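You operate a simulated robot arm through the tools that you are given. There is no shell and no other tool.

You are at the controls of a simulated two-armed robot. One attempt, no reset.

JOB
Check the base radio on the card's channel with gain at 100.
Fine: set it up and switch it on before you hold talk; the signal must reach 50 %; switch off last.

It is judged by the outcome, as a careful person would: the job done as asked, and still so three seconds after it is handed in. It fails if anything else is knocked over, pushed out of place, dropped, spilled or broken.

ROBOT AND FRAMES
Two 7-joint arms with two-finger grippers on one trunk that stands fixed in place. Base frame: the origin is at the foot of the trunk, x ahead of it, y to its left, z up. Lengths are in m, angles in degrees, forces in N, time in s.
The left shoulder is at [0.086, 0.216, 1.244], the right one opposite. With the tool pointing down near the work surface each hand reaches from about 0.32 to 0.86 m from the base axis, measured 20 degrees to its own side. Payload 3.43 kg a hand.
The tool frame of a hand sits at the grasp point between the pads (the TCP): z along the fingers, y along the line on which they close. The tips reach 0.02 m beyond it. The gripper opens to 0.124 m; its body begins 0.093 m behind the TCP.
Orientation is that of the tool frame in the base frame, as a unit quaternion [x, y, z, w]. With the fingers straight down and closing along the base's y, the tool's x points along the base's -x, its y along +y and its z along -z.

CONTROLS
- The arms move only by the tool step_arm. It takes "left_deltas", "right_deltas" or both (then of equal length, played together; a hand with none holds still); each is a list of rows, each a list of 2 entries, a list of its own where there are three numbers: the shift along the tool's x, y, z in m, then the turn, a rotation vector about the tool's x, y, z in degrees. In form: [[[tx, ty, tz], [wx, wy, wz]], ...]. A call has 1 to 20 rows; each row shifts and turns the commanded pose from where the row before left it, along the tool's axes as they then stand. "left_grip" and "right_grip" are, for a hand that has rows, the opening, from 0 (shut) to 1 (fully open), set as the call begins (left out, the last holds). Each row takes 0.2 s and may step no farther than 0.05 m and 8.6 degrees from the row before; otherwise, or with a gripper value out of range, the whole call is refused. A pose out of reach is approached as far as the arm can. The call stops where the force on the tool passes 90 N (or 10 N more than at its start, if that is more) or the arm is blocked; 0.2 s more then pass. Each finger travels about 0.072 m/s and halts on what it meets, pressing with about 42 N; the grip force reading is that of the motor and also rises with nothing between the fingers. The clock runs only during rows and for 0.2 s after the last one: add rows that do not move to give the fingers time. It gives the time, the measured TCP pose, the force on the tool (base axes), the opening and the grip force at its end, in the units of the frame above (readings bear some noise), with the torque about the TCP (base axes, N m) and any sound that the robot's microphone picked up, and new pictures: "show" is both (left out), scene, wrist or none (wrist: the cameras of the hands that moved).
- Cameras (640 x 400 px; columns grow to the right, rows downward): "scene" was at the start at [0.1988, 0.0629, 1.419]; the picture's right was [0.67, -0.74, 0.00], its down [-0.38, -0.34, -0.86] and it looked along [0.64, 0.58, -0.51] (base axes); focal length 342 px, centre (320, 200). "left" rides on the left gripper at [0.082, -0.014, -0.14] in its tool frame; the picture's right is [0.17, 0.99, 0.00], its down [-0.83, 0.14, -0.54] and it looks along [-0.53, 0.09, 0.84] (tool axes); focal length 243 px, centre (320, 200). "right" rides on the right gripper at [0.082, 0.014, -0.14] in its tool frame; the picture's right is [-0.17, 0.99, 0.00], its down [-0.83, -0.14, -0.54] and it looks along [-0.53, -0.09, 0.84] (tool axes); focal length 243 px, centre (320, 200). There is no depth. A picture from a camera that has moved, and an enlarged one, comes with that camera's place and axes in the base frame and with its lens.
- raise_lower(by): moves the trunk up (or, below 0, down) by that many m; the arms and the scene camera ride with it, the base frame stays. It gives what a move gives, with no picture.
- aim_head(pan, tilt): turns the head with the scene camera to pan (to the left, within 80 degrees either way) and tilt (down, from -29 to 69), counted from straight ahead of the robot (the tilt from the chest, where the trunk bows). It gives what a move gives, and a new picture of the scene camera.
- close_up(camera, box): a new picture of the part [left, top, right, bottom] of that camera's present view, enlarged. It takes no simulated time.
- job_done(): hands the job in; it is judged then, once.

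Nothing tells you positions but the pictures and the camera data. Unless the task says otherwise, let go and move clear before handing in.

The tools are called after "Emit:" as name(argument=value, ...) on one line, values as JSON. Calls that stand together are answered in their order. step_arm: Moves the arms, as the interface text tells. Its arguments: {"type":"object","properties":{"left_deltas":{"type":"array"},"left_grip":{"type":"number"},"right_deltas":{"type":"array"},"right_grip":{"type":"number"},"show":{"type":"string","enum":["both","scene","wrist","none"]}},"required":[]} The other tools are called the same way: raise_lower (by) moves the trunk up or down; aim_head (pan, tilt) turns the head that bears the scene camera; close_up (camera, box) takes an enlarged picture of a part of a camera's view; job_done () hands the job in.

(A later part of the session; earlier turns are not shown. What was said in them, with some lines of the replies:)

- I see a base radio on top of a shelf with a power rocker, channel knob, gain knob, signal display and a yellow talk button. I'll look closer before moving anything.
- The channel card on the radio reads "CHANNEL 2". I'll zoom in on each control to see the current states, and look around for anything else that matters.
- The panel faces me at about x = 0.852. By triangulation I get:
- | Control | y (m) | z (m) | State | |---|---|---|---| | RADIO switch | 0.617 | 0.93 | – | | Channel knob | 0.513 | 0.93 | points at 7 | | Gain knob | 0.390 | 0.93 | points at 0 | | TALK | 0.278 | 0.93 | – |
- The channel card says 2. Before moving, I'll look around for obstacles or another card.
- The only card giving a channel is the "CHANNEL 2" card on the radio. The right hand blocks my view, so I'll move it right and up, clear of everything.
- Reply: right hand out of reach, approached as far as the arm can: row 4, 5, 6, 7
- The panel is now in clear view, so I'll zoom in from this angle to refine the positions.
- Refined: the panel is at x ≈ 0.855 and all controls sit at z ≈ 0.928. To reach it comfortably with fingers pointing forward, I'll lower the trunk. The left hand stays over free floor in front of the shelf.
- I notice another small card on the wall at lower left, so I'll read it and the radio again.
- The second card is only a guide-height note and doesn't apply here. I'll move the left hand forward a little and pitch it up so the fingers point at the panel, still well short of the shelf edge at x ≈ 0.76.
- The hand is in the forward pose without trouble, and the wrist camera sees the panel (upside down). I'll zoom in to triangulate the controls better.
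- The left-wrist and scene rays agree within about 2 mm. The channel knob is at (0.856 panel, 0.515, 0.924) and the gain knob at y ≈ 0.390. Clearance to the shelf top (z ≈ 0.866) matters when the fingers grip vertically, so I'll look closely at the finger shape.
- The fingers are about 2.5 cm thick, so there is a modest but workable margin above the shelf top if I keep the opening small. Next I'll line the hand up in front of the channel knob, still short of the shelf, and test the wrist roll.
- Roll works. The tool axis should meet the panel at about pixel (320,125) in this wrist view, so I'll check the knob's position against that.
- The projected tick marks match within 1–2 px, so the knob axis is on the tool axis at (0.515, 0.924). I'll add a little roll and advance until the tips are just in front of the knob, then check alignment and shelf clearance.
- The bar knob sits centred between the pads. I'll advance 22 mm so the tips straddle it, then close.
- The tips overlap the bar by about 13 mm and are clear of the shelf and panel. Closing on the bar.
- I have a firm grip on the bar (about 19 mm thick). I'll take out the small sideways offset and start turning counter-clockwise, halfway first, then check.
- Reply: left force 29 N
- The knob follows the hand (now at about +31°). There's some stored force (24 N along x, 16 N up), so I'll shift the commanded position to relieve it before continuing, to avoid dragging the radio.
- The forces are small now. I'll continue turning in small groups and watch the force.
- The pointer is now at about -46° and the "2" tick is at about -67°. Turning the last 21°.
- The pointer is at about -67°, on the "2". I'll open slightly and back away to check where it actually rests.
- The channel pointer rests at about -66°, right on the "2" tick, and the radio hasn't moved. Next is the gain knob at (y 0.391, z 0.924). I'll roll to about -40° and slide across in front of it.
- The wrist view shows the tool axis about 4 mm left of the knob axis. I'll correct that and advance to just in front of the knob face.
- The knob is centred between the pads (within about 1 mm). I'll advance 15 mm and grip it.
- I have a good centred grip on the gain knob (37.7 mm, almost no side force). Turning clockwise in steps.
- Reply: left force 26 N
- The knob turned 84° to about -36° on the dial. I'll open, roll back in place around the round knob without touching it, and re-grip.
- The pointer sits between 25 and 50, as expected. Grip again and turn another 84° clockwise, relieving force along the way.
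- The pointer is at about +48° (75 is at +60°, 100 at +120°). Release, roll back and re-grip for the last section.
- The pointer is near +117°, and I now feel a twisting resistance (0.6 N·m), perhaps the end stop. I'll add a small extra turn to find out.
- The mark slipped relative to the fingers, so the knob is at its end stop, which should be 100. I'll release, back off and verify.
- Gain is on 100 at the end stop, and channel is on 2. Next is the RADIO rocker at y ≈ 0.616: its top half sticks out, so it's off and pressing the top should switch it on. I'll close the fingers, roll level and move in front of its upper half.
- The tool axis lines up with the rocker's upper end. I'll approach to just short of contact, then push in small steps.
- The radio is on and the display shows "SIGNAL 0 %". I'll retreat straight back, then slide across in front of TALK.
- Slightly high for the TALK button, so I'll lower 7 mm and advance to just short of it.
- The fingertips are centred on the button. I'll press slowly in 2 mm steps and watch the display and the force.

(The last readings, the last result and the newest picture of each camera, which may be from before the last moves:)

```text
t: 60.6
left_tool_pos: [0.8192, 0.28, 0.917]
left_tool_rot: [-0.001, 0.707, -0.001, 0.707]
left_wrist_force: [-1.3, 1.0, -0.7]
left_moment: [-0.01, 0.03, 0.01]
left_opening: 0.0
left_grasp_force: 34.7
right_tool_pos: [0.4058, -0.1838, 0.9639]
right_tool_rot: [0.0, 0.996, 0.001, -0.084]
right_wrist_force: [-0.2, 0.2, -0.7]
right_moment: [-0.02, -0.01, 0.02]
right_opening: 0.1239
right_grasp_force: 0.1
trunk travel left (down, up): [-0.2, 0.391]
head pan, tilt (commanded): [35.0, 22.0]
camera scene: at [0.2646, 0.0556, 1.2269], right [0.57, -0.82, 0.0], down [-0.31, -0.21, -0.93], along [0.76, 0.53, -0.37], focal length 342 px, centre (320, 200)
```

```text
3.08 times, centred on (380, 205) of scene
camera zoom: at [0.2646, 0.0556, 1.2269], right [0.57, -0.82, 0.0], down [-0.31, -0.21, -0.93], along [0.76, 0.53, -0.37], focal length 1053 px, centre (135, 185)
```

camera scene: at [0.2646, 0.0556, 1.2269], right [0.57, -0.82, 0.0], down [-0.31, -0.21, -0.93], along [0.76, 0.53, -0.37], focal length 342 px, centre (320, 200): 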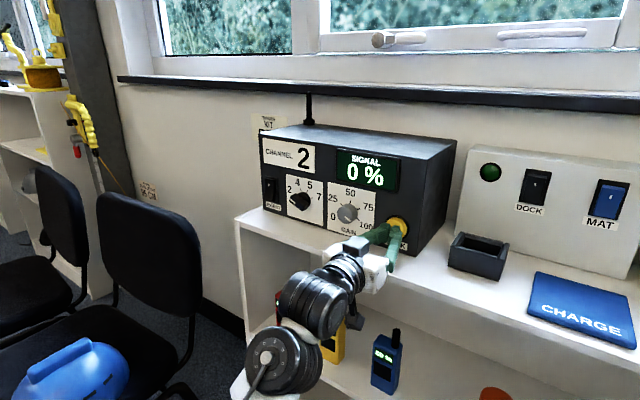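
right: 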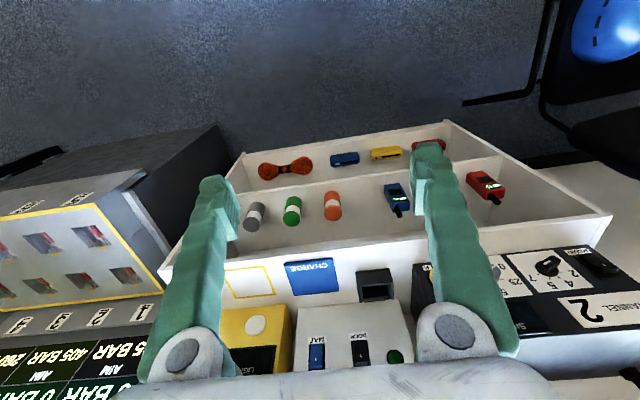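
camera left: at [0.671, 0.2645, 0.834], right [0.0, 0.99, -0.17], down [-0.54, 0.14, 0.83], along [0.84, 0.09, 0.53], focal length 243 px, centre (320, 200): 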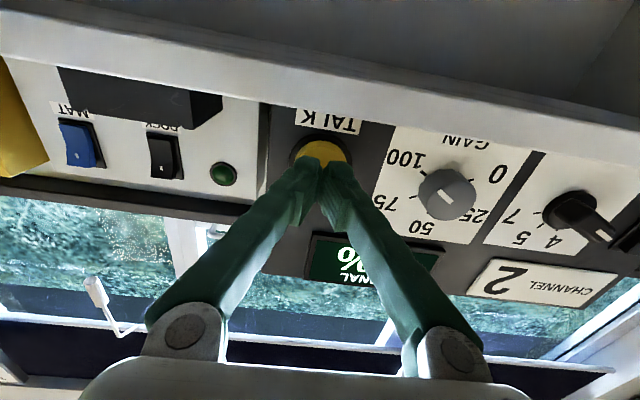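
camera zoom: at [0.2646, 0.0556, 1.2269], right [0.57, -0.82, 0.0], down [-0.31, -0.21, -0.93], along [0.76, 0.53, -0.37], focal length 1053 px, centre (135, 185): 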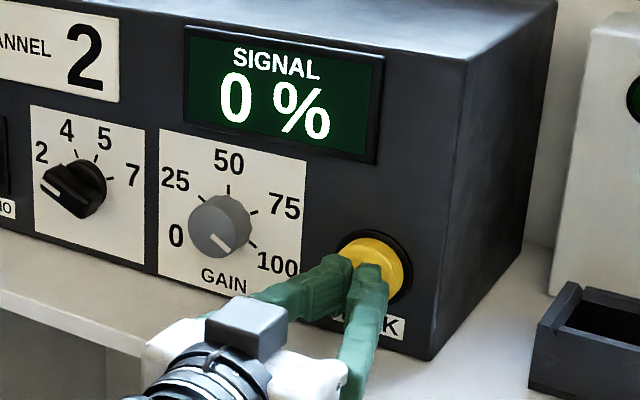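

Emit:
step_arm(left_deltas=[[[0, 0, 0.002], [0, 0, 0]], [[0, 0, 0.002], [0, 0, 0]], [[0, 0, 0.0015], [0, 0, 0]], [[0, 0, 0], [0, 0, 0]]], show="scene")

Emit:
close_up(camera="scene", box=[300, 140, 460, 270])

```text
t: 61.6
left_tool_pos: [0.8253, 0.2804, 0.9152]
left_tool_rot: [-0.001, 0.707, -0.001, 0.707]
left_wrist_force: [0.5, 1.6, 0.5]
left_moment: [-0.05, 0.02, 0.0]
left_opening: 0.0
left_grasp_force: 34.0
right_tool_pos: [0.4054, -0.1835, 0.9626]
right_tool_rot: [0.001, 0.996, 0.001, -0.084]
right_wrist_force: [0.7, -0.5, -0.6]
right_moment: [0.01, 0.03, -0.02]
right_opening: 0.1239
right_grasp_force: 0.0
trunk travel left (down, up): [-0.2, 0.391]
head pan, tilt (commanded): [35.0, 22.0]
camera scene: at [0.2646, 0.0556, 1.2269], right [0.57, -0.82, 0.0], down [-0.31, -0.21, -0.93], along [0.76, 0.53, -0.37], focal length 342 px, centre (320, 200)
```

scene: 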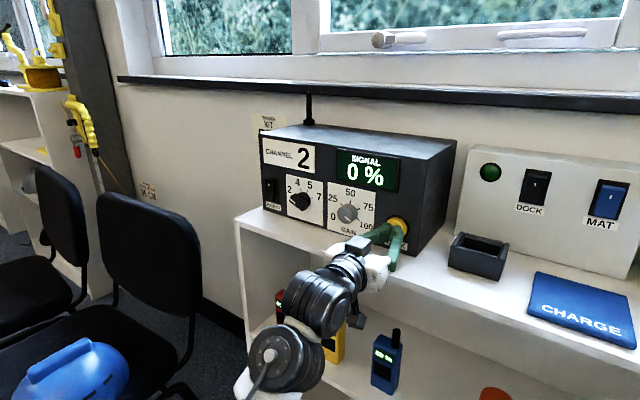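

```text
3.08 times, centred on (380, 205) of scene
camera zoom: at [0.2646, 0.0556, 1.2269], right [0.57, -0.82, 0.0], down [-0.31, -0.21, -0.93], along [0.76, 0.53, -0.37], focal length 1053 px, centre (135, 185)
```

zoom: 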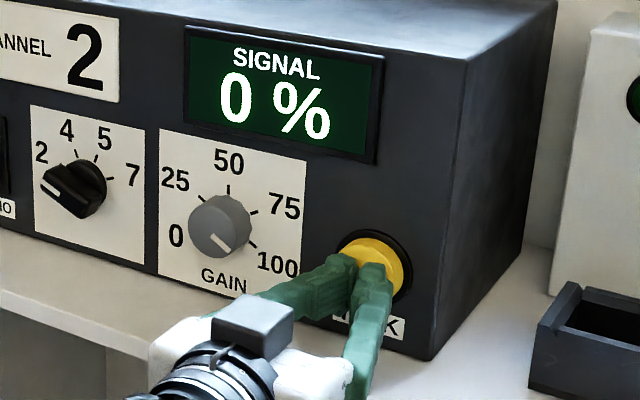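

Emit:
step_arm(left_deltas=[[[0, 0, 0.002], [0, 0, 0]], [[0, 0, 0.0015], [0, 0, 0]], [[0, 0, 0], [0, 0, 0]]], show="scene")

Emit:
close_up(camera="scene", box=[300, 140, 460, 270])

Emit:
close_up(camera="left", box=[220, 60, 420, 220])

```text
t: 62.4
left_tool_pos: [0.8279, 0.28, 0.915]
left_tool_rot: [-0.001, 0.707, -0.001, 0.707]
left_wrist_force: [-1.7, 0.5, -0.3]
left_moment: [-0.01, -0.02, 0.05]
left_opening: 0.0056
left_grasp_force: 34.2
right_tool_pos: [0.4051, -0.1844, 0.9627]
right_tool_rot: [0.001, 0.997, 0.001, -0.083]
right_wrist_force: [-0.2, 0.2, -0.4]
right_moment: [0.0, 0.02, -0.01]
right_opening: 0.124
right_grasp_force: 0.1
trunk travel left (down, up): [-0.2, 0.391]
head pan, tilt (commanded): [35.0, 22.0]
camera scene: at [0.2645, 0.0557, 1.2269], right [0.57, -0.82, 0.0], down [-0.31, -0.21, -0.93], along [0.76, 0.53, -0.37], focal length 342 px, centre (320, 200)
```

scene: 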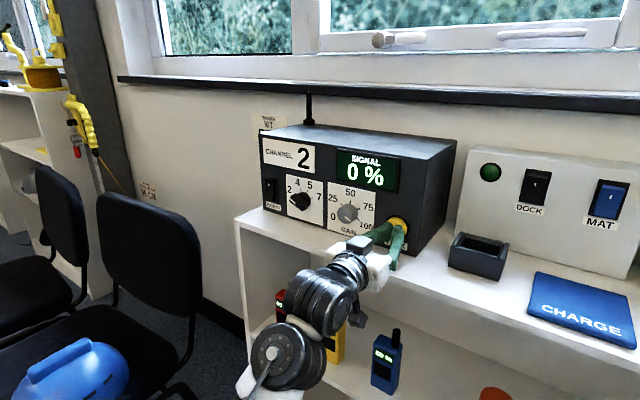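

```text
3.08 times, centred on (380, 205) of scene
camera zoom: at [0.2645, 0.0557, 1.2269], right [0.57, -0.82, 0.0], down [-0.31, -0.21, -0.93], along [0.76, 0.53, -0.37], focal length 1053 px, centre (135, 185)
```

zoom: 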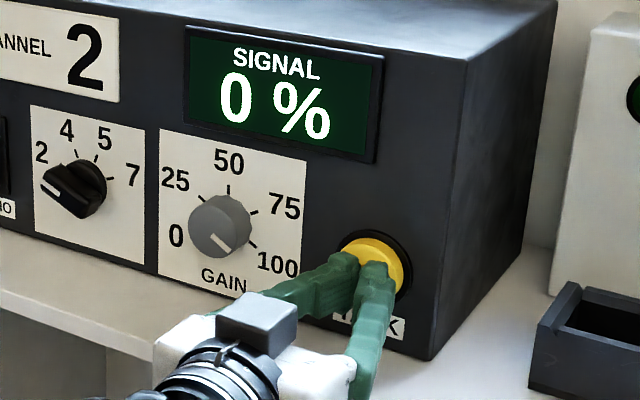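

```text
2.50 times, centred on (320, 140) of left
camera zoom: at [0.6886, 0.2648, 0.8324], right [0.0, 0.99, -0.17], down [-0.54, 0.14, 0.83], along [0.84, 0.09, 0.53], focal length 606 px, centre (320, 350)
```

zoom: 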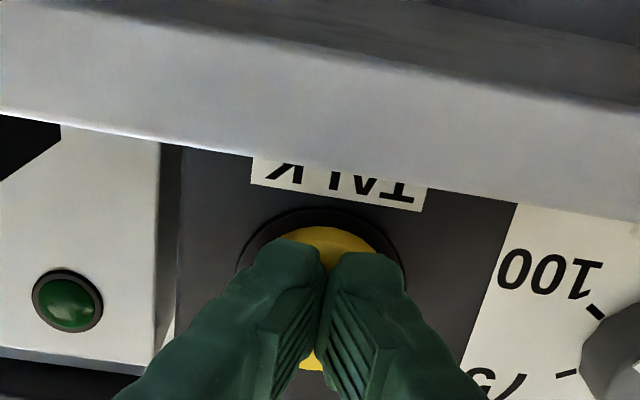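

Emit:
step_arm(left_deltas=[[[0, 0, 0.002], [0, 0, 0]], [[0, 0, 0], [0, 0, 0]], [[0, 0, 0], [0, 0, 0]]], show="scene")

Emit:
close_up(camera="scene", box=[300, 140, 460, 270])

```text
t: 63.2
left_tool_pos: [0.8309, 0.2795, 0.9146]
left_tool_rot: [-0.001, 0.707, -0.002, 0.707]
left_wrist_force: [-1.5, -1.0, 0.0]
left_moment: [0.03, 0.0, -0.03]
left_opening: 0.0058
left_grasp_force: 34.3
right_tool_pos: [0.405, -0.1825, 0.9632]
right_tool_rot: [0.001, 0.997, 0.001, -0.083]
right_wrist_force: [0.1, 0.0, -0.3]
right_moment: [-0.01, -0.01, -0.01]
right_opening: 0.124
right_grasp_force: 0.0
trunk travel left (down, up): [-0.2, 0.391]
head pan, tilt (commanded): [35.0, 22.0]
camera scene: at [0.2644, 0.0555, 1.227], right [0.57, -0.82, 0.0], down [-0.31, -0.21, -0.93], along [0.76, 0.53, -0.37], focal length 342 px, centre (320, 200)
```

scene: 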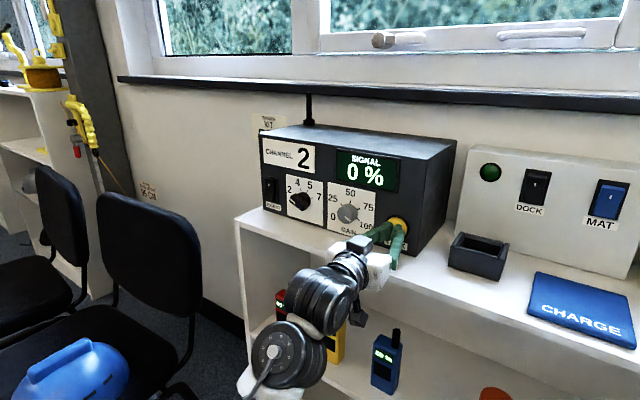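

```text
3.08 times, centred on (380, 205) of scene
camera zoom: at [0.2644, 0.0555, 1.227], right [0.57, -0.82, 0.0], down [-0.31, -0.21, -0.93], along [0.76, 0.53, -0.37], focal length 1053 px, centre (135, 185)
```

zoom: 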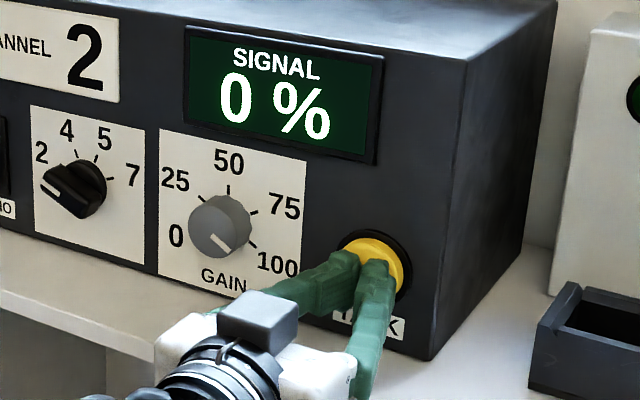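

Emit:
step_arm(left_deltas=[[[0, 0, 0.0015], [0, 0, 0]], [[0, 0, 0.0015], [0, 0, 0]], [[0, 0, 0], [0, 0, 0]]], show="scene")

Emit:
close_up(camera="scene", box=[300, 140, 460, 270])

```text
t: 64.0
left_tool_pos: [0.8325, 0.2816, 0.9151]
left_tool_rot: [-0.001, 0.707, -0.001, 0.707]
left_wrist_force: [-2.8, -0.7, -1.2]
left_moment: [-0.02, -0.01, 0.01]
left_opening: 0.0058
left_grasp_force: 34.4
right_tool_pos: [0.4051, -0.1836, 0.9629]
right_tool_rot: [0.0, 0.996, 0.001, -0.084]
right_wrist_force: [0.2, 0.1, 0.1]
right_moment: [0.03, 0.01, -0.03]
right_opening: 0.1241
right_grasp_force: 0.1
trunk travel left (down, up): [-0.2, 0.391]
head pan, tilt (commanded): [35.0, 22.0]
heard: click
camera scene: at [0.2644, 0.0556, 1.227], right [0.57, -0.82, 0.0], down [-0.31, -0.21, -0.93], along [0.76, 0.53, -0.37], focal length 342 px, centre (320, 200)
```

scene: 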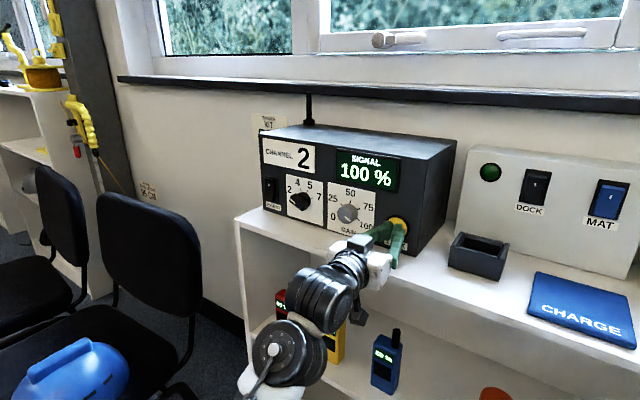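

```text
3.08 times, centred on (380, 205) of scene
camera zoom: at [0.2644, 0.0556, 1.227], right [0.57, -0.82, 0.0], down [-0.31, -0.21, -0.93], along [0.76, 0.53, -0.37], focal length 1053 px, centre (135, 185)
```

zoom: 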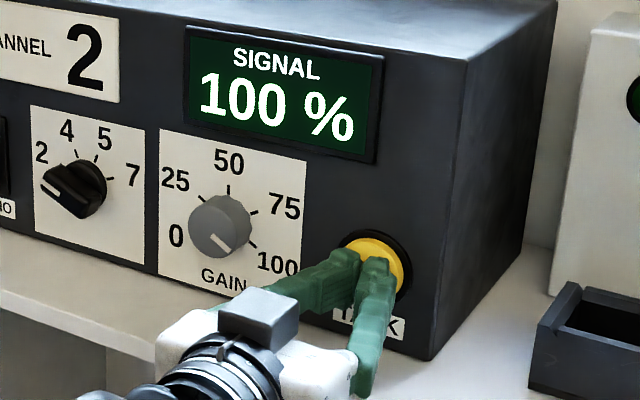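

The button clicked and the display reads SIGNAL 100 %, so gain and channel are confirmed. I'll hold talk for a few seconds.

Emit:
step_arm(left_deltas=[[[0, 0, 0.0005], [0, 0, 0]], [[0, 0, 0], [0, 0, 0]], [[0, 0, 0], [0, 0, 0]], [[0, 0, 0], [0, 0, 0]], [[0, 0, 0], [0, 0, 0]], [[0, 0, 0], [0, 0, 0]], [[0, 0, 0], [0, 0, 0]], [[0, 0, 0], [0, 0, 0]], [[0, 0, 0], [0, 0, 0]], [[0, 0, 0], [0, 0, 0]], [[0, 0, 0], [0, 0, 0]], [[0, 0, 0], [0, 0, 0]], [[0, 0, 0], [0, 0, 0]], [[0, 0, 0], [0, 0, 0]], [[0, 0, 0], [0, 0, 0]]], show="scene")

Emit:
close_up(camera="scene", box=[300, 140, 460, 270])

```text
t: 67.2
left_tool_pos: [0.8332, 0.2804, 0.9149]
left_tool_rot: [-0.002, 0.707, -0.001, 0.707]
left_wrist_force: [-1.4, 0.0, 0.0]
left_moment: [0.0, -0.03, -0.03]
left_opening: 0.0059
left_grasp_force: 34.4
right_tool_pos: [0.4062, -0.1851, 0.9628]
right_tool_rot: [0.0, 0.996, 0.001, -0.084]
right_wrist_force: [0.0, -0.2, -0.7]
right_moment: [0.0, 0.01, -0.01]
right_opening: 0.1236
right_grasp_force: 0.1
trunk travel left (down, up): [-0.2, 0.391]
head pan, tilt (commanded): [35.0, 22.0]
camera scene: at [0.2643, 0.0556, 1.227], right [0.57, -0.82, 0.0], down [-0.31, -0.21, -0.93], along [0.76, 0.53, -0.37], focal length 342 px, centre (320, 200)
```

scene: 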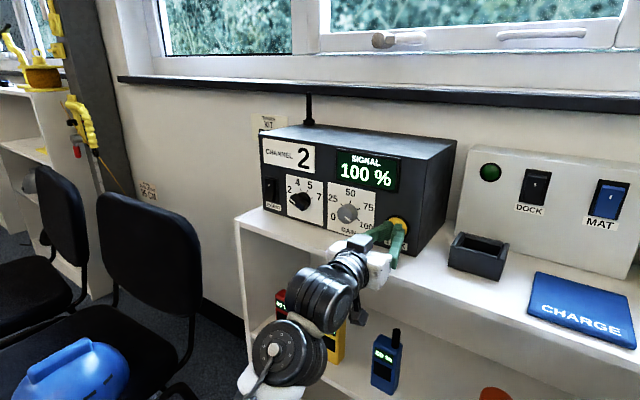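

```text
3.08 times, centred on (380, 205) of scene
camera zoom: at [0.2643, 0.0556, 1.227], right [0.57, -0.82, 0.0], down [-0.31, -0.21, -0.93], along [0.76, 0.53, -0.37], focal length 1053 px, centre (135, 185)
```

zoom: 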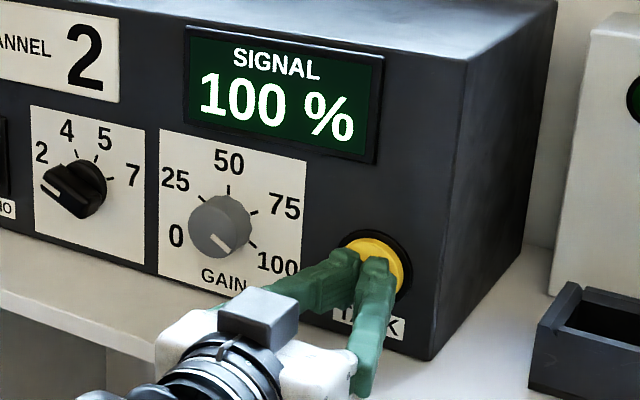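

Signal held at 100 % for over 3 s. Now I'll release TALK, back straight out and move to the rocker's lower half to switch off.

Emit:
step_arm(left_deltas=[[[0, 0, -0.01], [0, 0, 0]], [[0, 0, -0.04], [0, 0, 0]], [[0, 0, -0.045], [0, 0, 0]], [[0, 0, -0.005], [0, 0, 0]], [[0.00075, 0.042, 0], [0, 0, 0]], [[0.00075, 0.042, 0], [0, 0, 0]], [[0.00075, 0.042, 0], [0, 0, 0]], [[0.00075, 0.042, 0], [0, 0, 0]], [[0.00075, 0.042, 0], [0, 0, 0]], [[0.00075, 0.042, 0], [0, 0, 0]], [[0.00075, 0.042, 0], [0, 0, 0]], [[0.00075, 0.042, 0], [0, 0, 0]], [[0, 0, 0], [0, 0, 0]]])

Emit:
close_up(camera="scene", box=[200, 130, 440, 270])

Emit:
close_up(camera="left", box=[220, 60, 420, 220])

```text
t: 70.0
left_tool_pos: [0.7321, 0.6153, 0.9073]
left_tool_rot: [-0.002, 0.707, -0.002, 0.707]
left_wrist_force: [-0.4, 0.0, 0.3]
left_moment: [0.03, -0.03, -0.01]
left_opening: 0.0
left_grasp_force: 34.6
right_tool_pos: [0.405, -0.1835, 0.9627]
right_tool_rot: [0.0, 0.997, 0.001, -0.083]
right_wrist_force: [0.7, -0.1, 0.6]
right_moment: [0.02, 0.0, 0.03]
right_opening: 0.1238
right_grasp_force: 0.0
trunk travel left (down, up): [-0.2, 0.391]
head pan, tilt (commanded): [35.0, 22.0]
camera scene: at [0.2646, 0.0555, 1.2269], right [0.57, -0.82, 0.0], down [-0.31, -0.21, -0.93], along [0.76, 0.53, -0.37], focal length 342 px, centre (320, 200)
camera left: at [0.592, 0.6014, 0.8247], right [0.0, 0.99, -0.17], down [-0.54, 0.14, 0.83], along [0.84, 0.09, 0.53], focal length 243 px, centre (320, 200)
```

scene: 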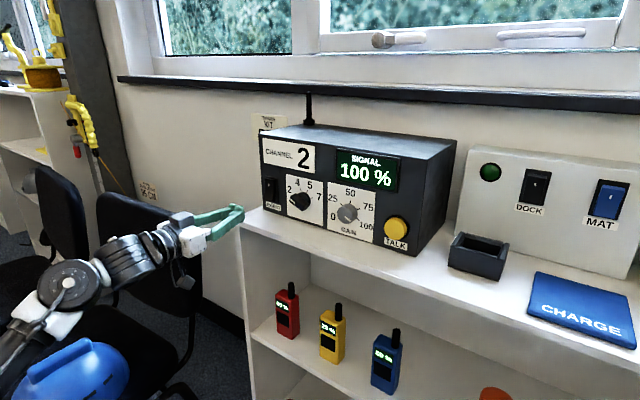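
left: 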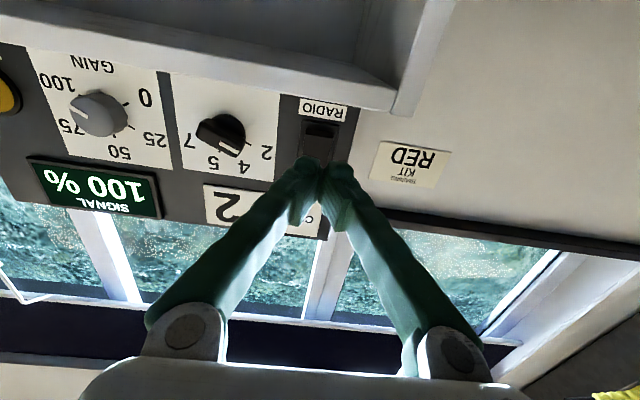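

```text
2.67 times, centred on (320, 200) of scene
camera zoom: at [0.2646, 0.0555, 1.2269], right [0.57, -0.82, 0.0], down [-0.31, -0.21, -0.93], along [0.76, 0.53, -0.37], focal length 912 px, centre (320, 200)
```

zoom: 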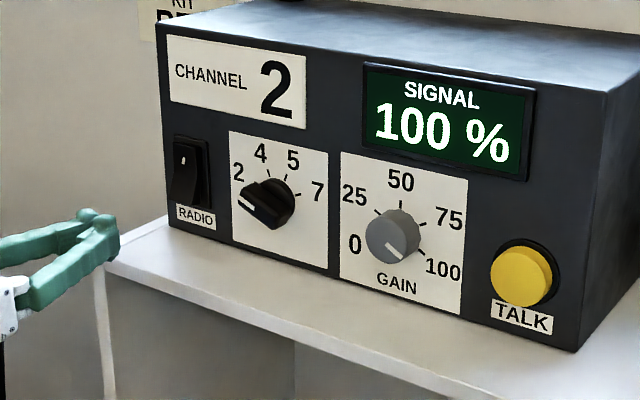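

```text
2.50 times, centred on (320, 140) of left
camera zoom: at [0.592, 0.6014, 0.8247], right [0.0, 0.99, -0.17], down [-0.54, 0.14, 0.83], along [0.84, 0.09, 0.53], focal length 606 px, centre (320, 350)
```

zoom: 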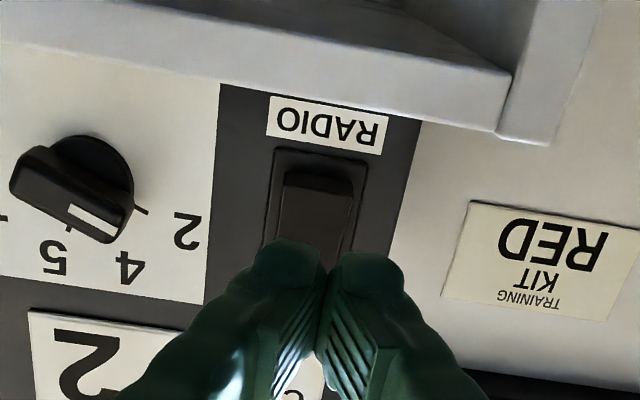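

The radio still shows the 100 % reading and TALK has sprung back out. The rocker's lower half now sticks out and lies right on my tool axis. I'll approach and push it in slowly.

Emit:
step_arm(left_deltas=[[[-0.002, 0.0005, 0.03], [0, 0, 0]], [[0, 0, 0.03], [0, 0, 0]], [[0, 0, 0.016], [0, 0, 0]], [[0, 0, 0.003], [0, 0, 0]], [[0, 0, 0.003], [0, 0, 0]], [[0, 0, 0.003], [0, 0, 0]], [[0, 0, 0], [0, 0, 0]]])

Emit:
close_up(camera="left", box=[220, 60, 420, 220])

Emit:
close_up(camera="scene", box=[200, 130, 440, 270])

```text
t: 71.6
left_tool_pos: [0.818, 0.6181, 0.9096]
left_tool_rot: [-0.001, 0.707, -0.001, 0.707]
left_wrist_force: [0.1, 0.4, 0.3]
left_moment: [0.0, 0.0, 0.0]
left_opening: 0.0
left_grasp_force: 33.9
right_tool_pos: [0.4054, -0.1841, 0.9628]
right_tool_rot: [0.001, 0.997, 0.001, -0.083]
right_wrist_force: [-0.2, -1.0, 0.3]
right_moment: [-0.02, 0.03, 0.01]
right_opening: 0.1237
right_grasp_force: 0.1
trunk travel left (down, up): [-0.2, 0.391]
head pan, tilt (commanded): [35.0, 22.0]
camera scene: at [0.2646, 0.0556, 1.2269], right [0.57, -0.82, 0.0], down [-0.31, -0.21, -0.93], along [0.76, 0.53, -0.37], focal length 342 px, centre (320, 200)
camera left: at [0.6778, 0.6018, 0.828], right [0.0, 0.99, -0.17], down [-0.54, 0.14, 0.83], along [0.84, 0.09, 0.53], focal length 243 px, centre (320, 200)
```

scene: 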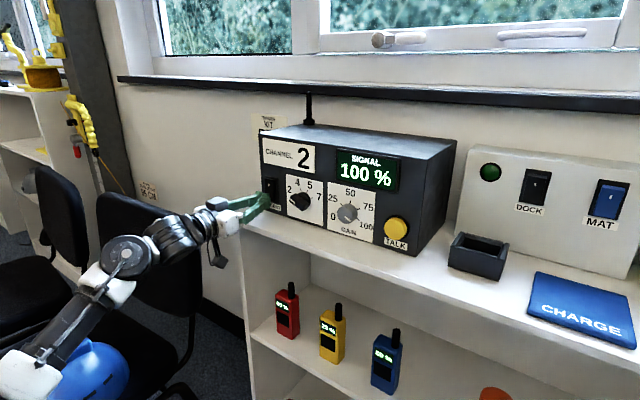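
left: 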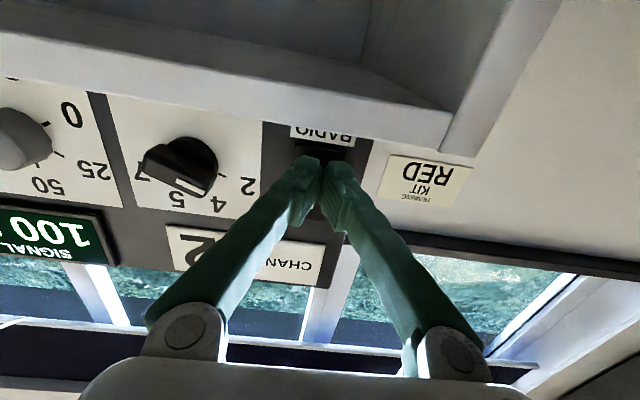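

```text
2.50 times, centred on (320, 140) of left
camera zoom: at [0.6778, 0.6018, 0.828], right [0.0, 0.99, -0.17], down [-0.54, 0.14, 0.83], along [0.84, 0.09, 0.53], focal length 606 px, centre (320, 350)
```

zoom: 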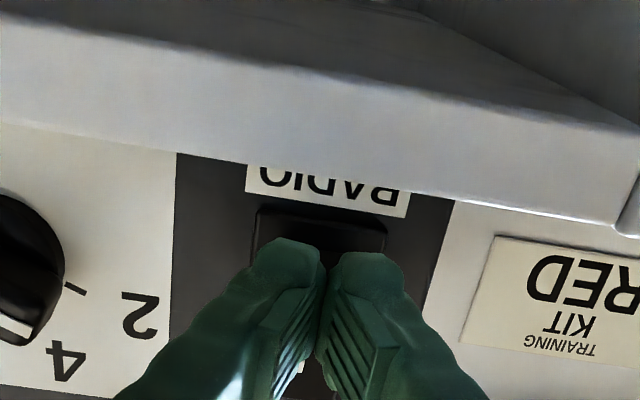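

```text
2.67 times, centred on (320, 200) of scene
camera zoom: at [0.2646, 0.0556, 1.2269], right [0.57, -0.82, 0.0], down [-0.31, -0.21, -0.93], along [0.76, 0.53, -0.37], focal length 912 px, centre (320, 200)
```

zoom: 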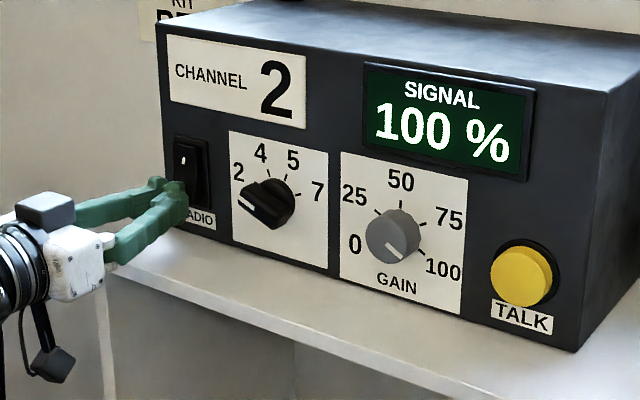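

Emit:
step_arm(left_deltas=[[[0, 0, 0.002], [0, 0, 0]], [[0, 0, 0.002], [0, 0, 0]], [[0, 0, 0.002], [0, 0, 0]], [[0, 0, 0.002], [0, 0, 0]], [[0, 0, 0], [0, 0, 0]]], show="scene")

Emit:
close_up(camera="scene", box=[200, 130, 440, 270])

```text
t: 72.8
left_tool_pos: [0.8262, 0.6179, 0.9103]
left_tool_rot: [-0.001, 0.707, -0.002, 0.707]
left_wrist_force: [0.4, -0.9, -0.1]
left_moment: [0.0, -0.01, 0.01]
left_opening: 0.0
left_grasp_force: 34.1
right_tool_pos: [0.4054, -0.1851, 0.9632]
right_tool_rot: [0.001, 0.997, 0.001, -0.084]
right_wrist_force: [0.7, 0.9, 0.7]
right_moment: [0.03, 0.0, -0.01]
right_opening: 0.1236
right_grasp_force: 0.0
trunk travel left (down, up): [-0.2, 0.391]
head pan, tilt (commanded): [35.0, 22.0]
camera scene: at [0.2646, 0.0556, 1.2269], right [0.57, -0.82, 0.0], down [-0.31, -0.21, -0.93], along [0.76, 0.53, -0.37], focal length 342 px, centre (320, 200)
```

scene: 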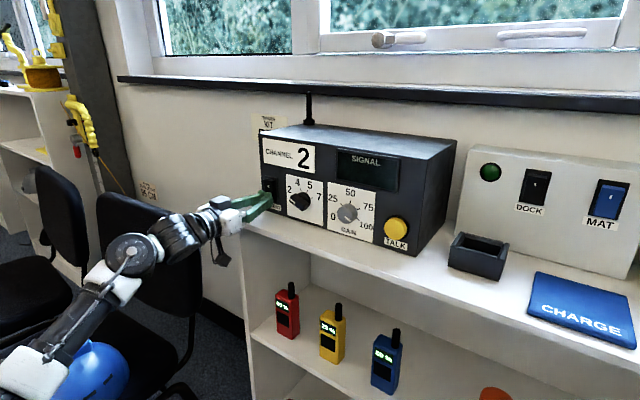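

```text
2.67 times, centred on (320, 200) of scene
camera zoom: at [0.2646, 0.0556, 1.2269], right [0.57, -0.82, 0.0], down [-0.31, -0.21, -0.93], along [0.76, 0.53, -0.37], focal length 912 px, centre (320, 200)
```

zoom: 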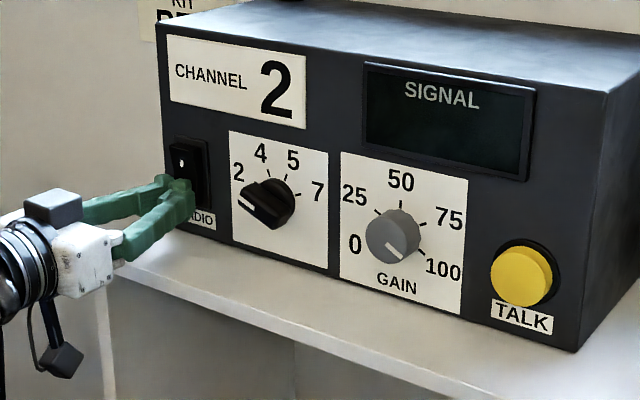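

The display went dark, so the radio is off. I'll push a little further so the rocker seats fully, then back away and check that it stays off.

Emit:
step_arm(left_deltas=[[[0, 0, 0.002], [0, 0, 0]], [[0, 0, 0.0015], [0, 0, 0]], [[0, 0, 0], [0, 0, 0]]], show="none")

Emit:
step_arm(left_deltas=[[[0, 0, -0.02], [0, 0, 0]], [[0, 0, -0.04], [0, 0, 0]], [[0, 0, -0.045], [0, 0, 0]], [[0, 0, -0.045], [0, 0, 0]], [[0, 0, -0.045], [0, 0, 0]], [[0, 0, -0.045], [0, 0, 0]], [[0, 0, 0], [0, 0, 0]]])

Emit:
close_up(camera="scene", box=[220, 110, 480, 270])

Emit:
close_up(camera="scene", box=[255, 165, 325, 215])

```text
t: 73.6
left_tool_pos: [0.8301, 0.6165, 0.9106]
left_tool_rot: [-0.001, 0.707, -0.001, 0.707]
left_wrist_force: [-0.2, -0.5, -0.2]
left_moment: [-0.01, -0.01, 0.0]
left_opening: 0.0
left_grasp_force: 34.6
right_tool_pos: [0.4053, -0.1836, 0.9629]
right_tool_rot: [0.0, 0.996, 0.001, -0.084]
right_wrist_force: [-0.2, 1.0, -0.4]
right_moment: [0.01, 0.01, 0.04]
right_opening: 0.1241
right_grasp_force: 0.0
trunk travel left (down, up): [-0.2, 0.391]
head pan, tilt (commanded): [35.0, 22.0]
```

```text
t: 75.2
left_tool_pos: [0.5908, 0.6138, 0.9079]
left_tool_rot: [-0.001, 0.707, -0.001, 0.707]
left_wrist_force: [0.6, 0.9, -0.4]
left_moment: [0.0, 0.02, 0.01]
left_opening: 0.0
left_grasp_force: 34.4
right_tool_pos: [0.406, -0.183, 0.9627]
right_tool_rot: [0.0, 0.996, 0.001, -0.084]
right_wrist_force: [-0.4, 0.2, -0.7]
right_moment: [0.01, 0.02, -0.01]
right_opening: 0.1238
right_grasp_force: 0.0
trunk travel left (down, up): [-0.2, 0.391]
head pan, tilt (commanded): [35.0, 22.0]
camera scene: at [0.2651, 0.0558, 1.2267], right [0.57, -0.82, 0.0], down [-0.31, -0.22, -0.93], along [0.76, 0.53, -0.38], focal length 342 px, centre (320, 200)
camera left: at [0.451, 0.599, 0.8258], right [0.0, 0.99, -0.17], down [-0.54, 0.14, 0.83], along [0.84, 0.09, 0.53], focal length 243 px, centre (320, 200)
```

scene: 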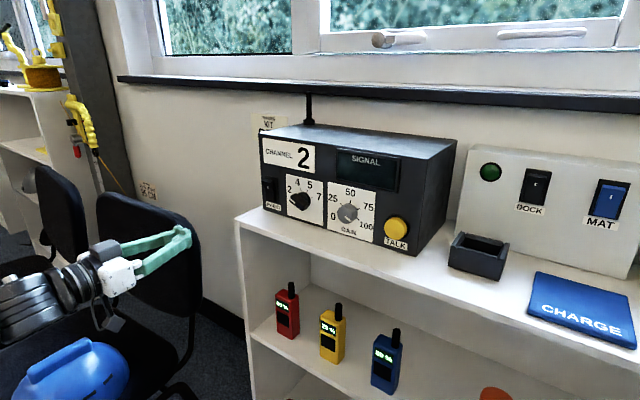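
left: 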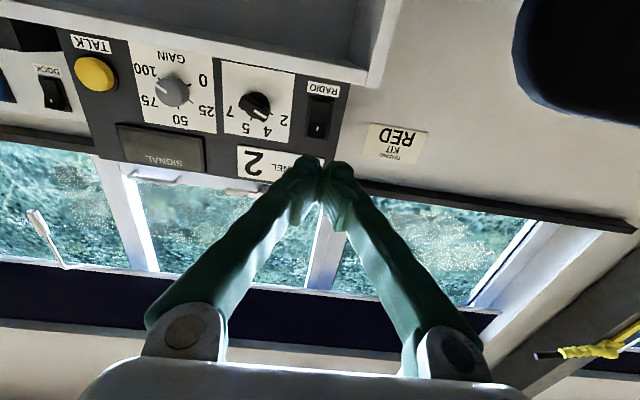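

```text
2.46 times, centred on (350, 190) of scene
camera zoom: at [0.2651, 0.0558, 1.2267], right [0.57, -0.82, 0.0], down [-0.31, -0.22, -0.93], along [0.76, 0.53, -0.38], focal length 842 px, centre (246, 225)
```

zoom: 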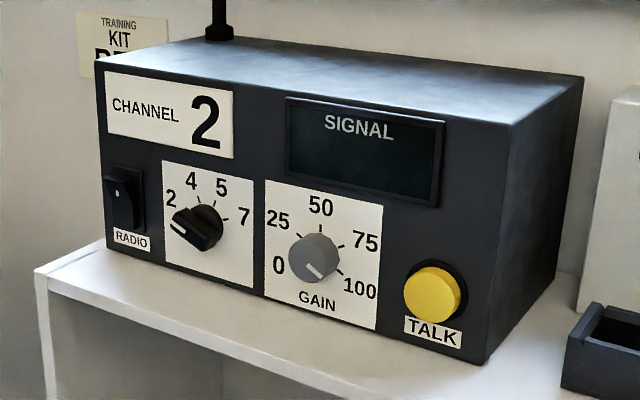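

```text
8.00 times, centred on (290, 190) of scene
camera zoom: at [0.2651, 0.0558, 1.2267], right [0.57, -0.82, 0.0], down [-0.31, -0.22, -0.93], along [0.76, 0.53, -0.38], focal length 2737 px, centre (560, 280)
```

zoom: 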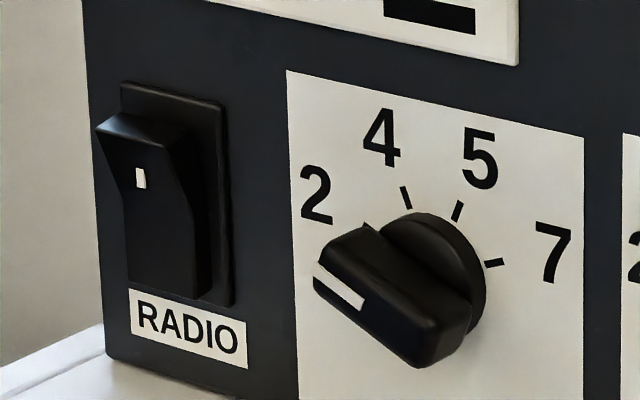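

The radio is off and the rocker is back in its off position. Channel is on 2, gain on 100, TALK is released, the radio and its surroundings are where they were, and the hand is clear. Handing in.

Emit:
job_done()

```text
The job is handed in.
```

I checked the base radio on channel 2 (the card's channel) with gain at 100, and the signal read 100 %, well over the 50 % needed.

I set the channel and gain first, then switched the radio on. I held TALK for a little over 3 seconds, and the signal stayed at 100 %. I released TALK and switched the radio off last.

After I backed the hand away, the display was dark and the radio was still in its place. The channel knob was still on 2 and the gain knob on 100. I saw nothing knocked over or moved.
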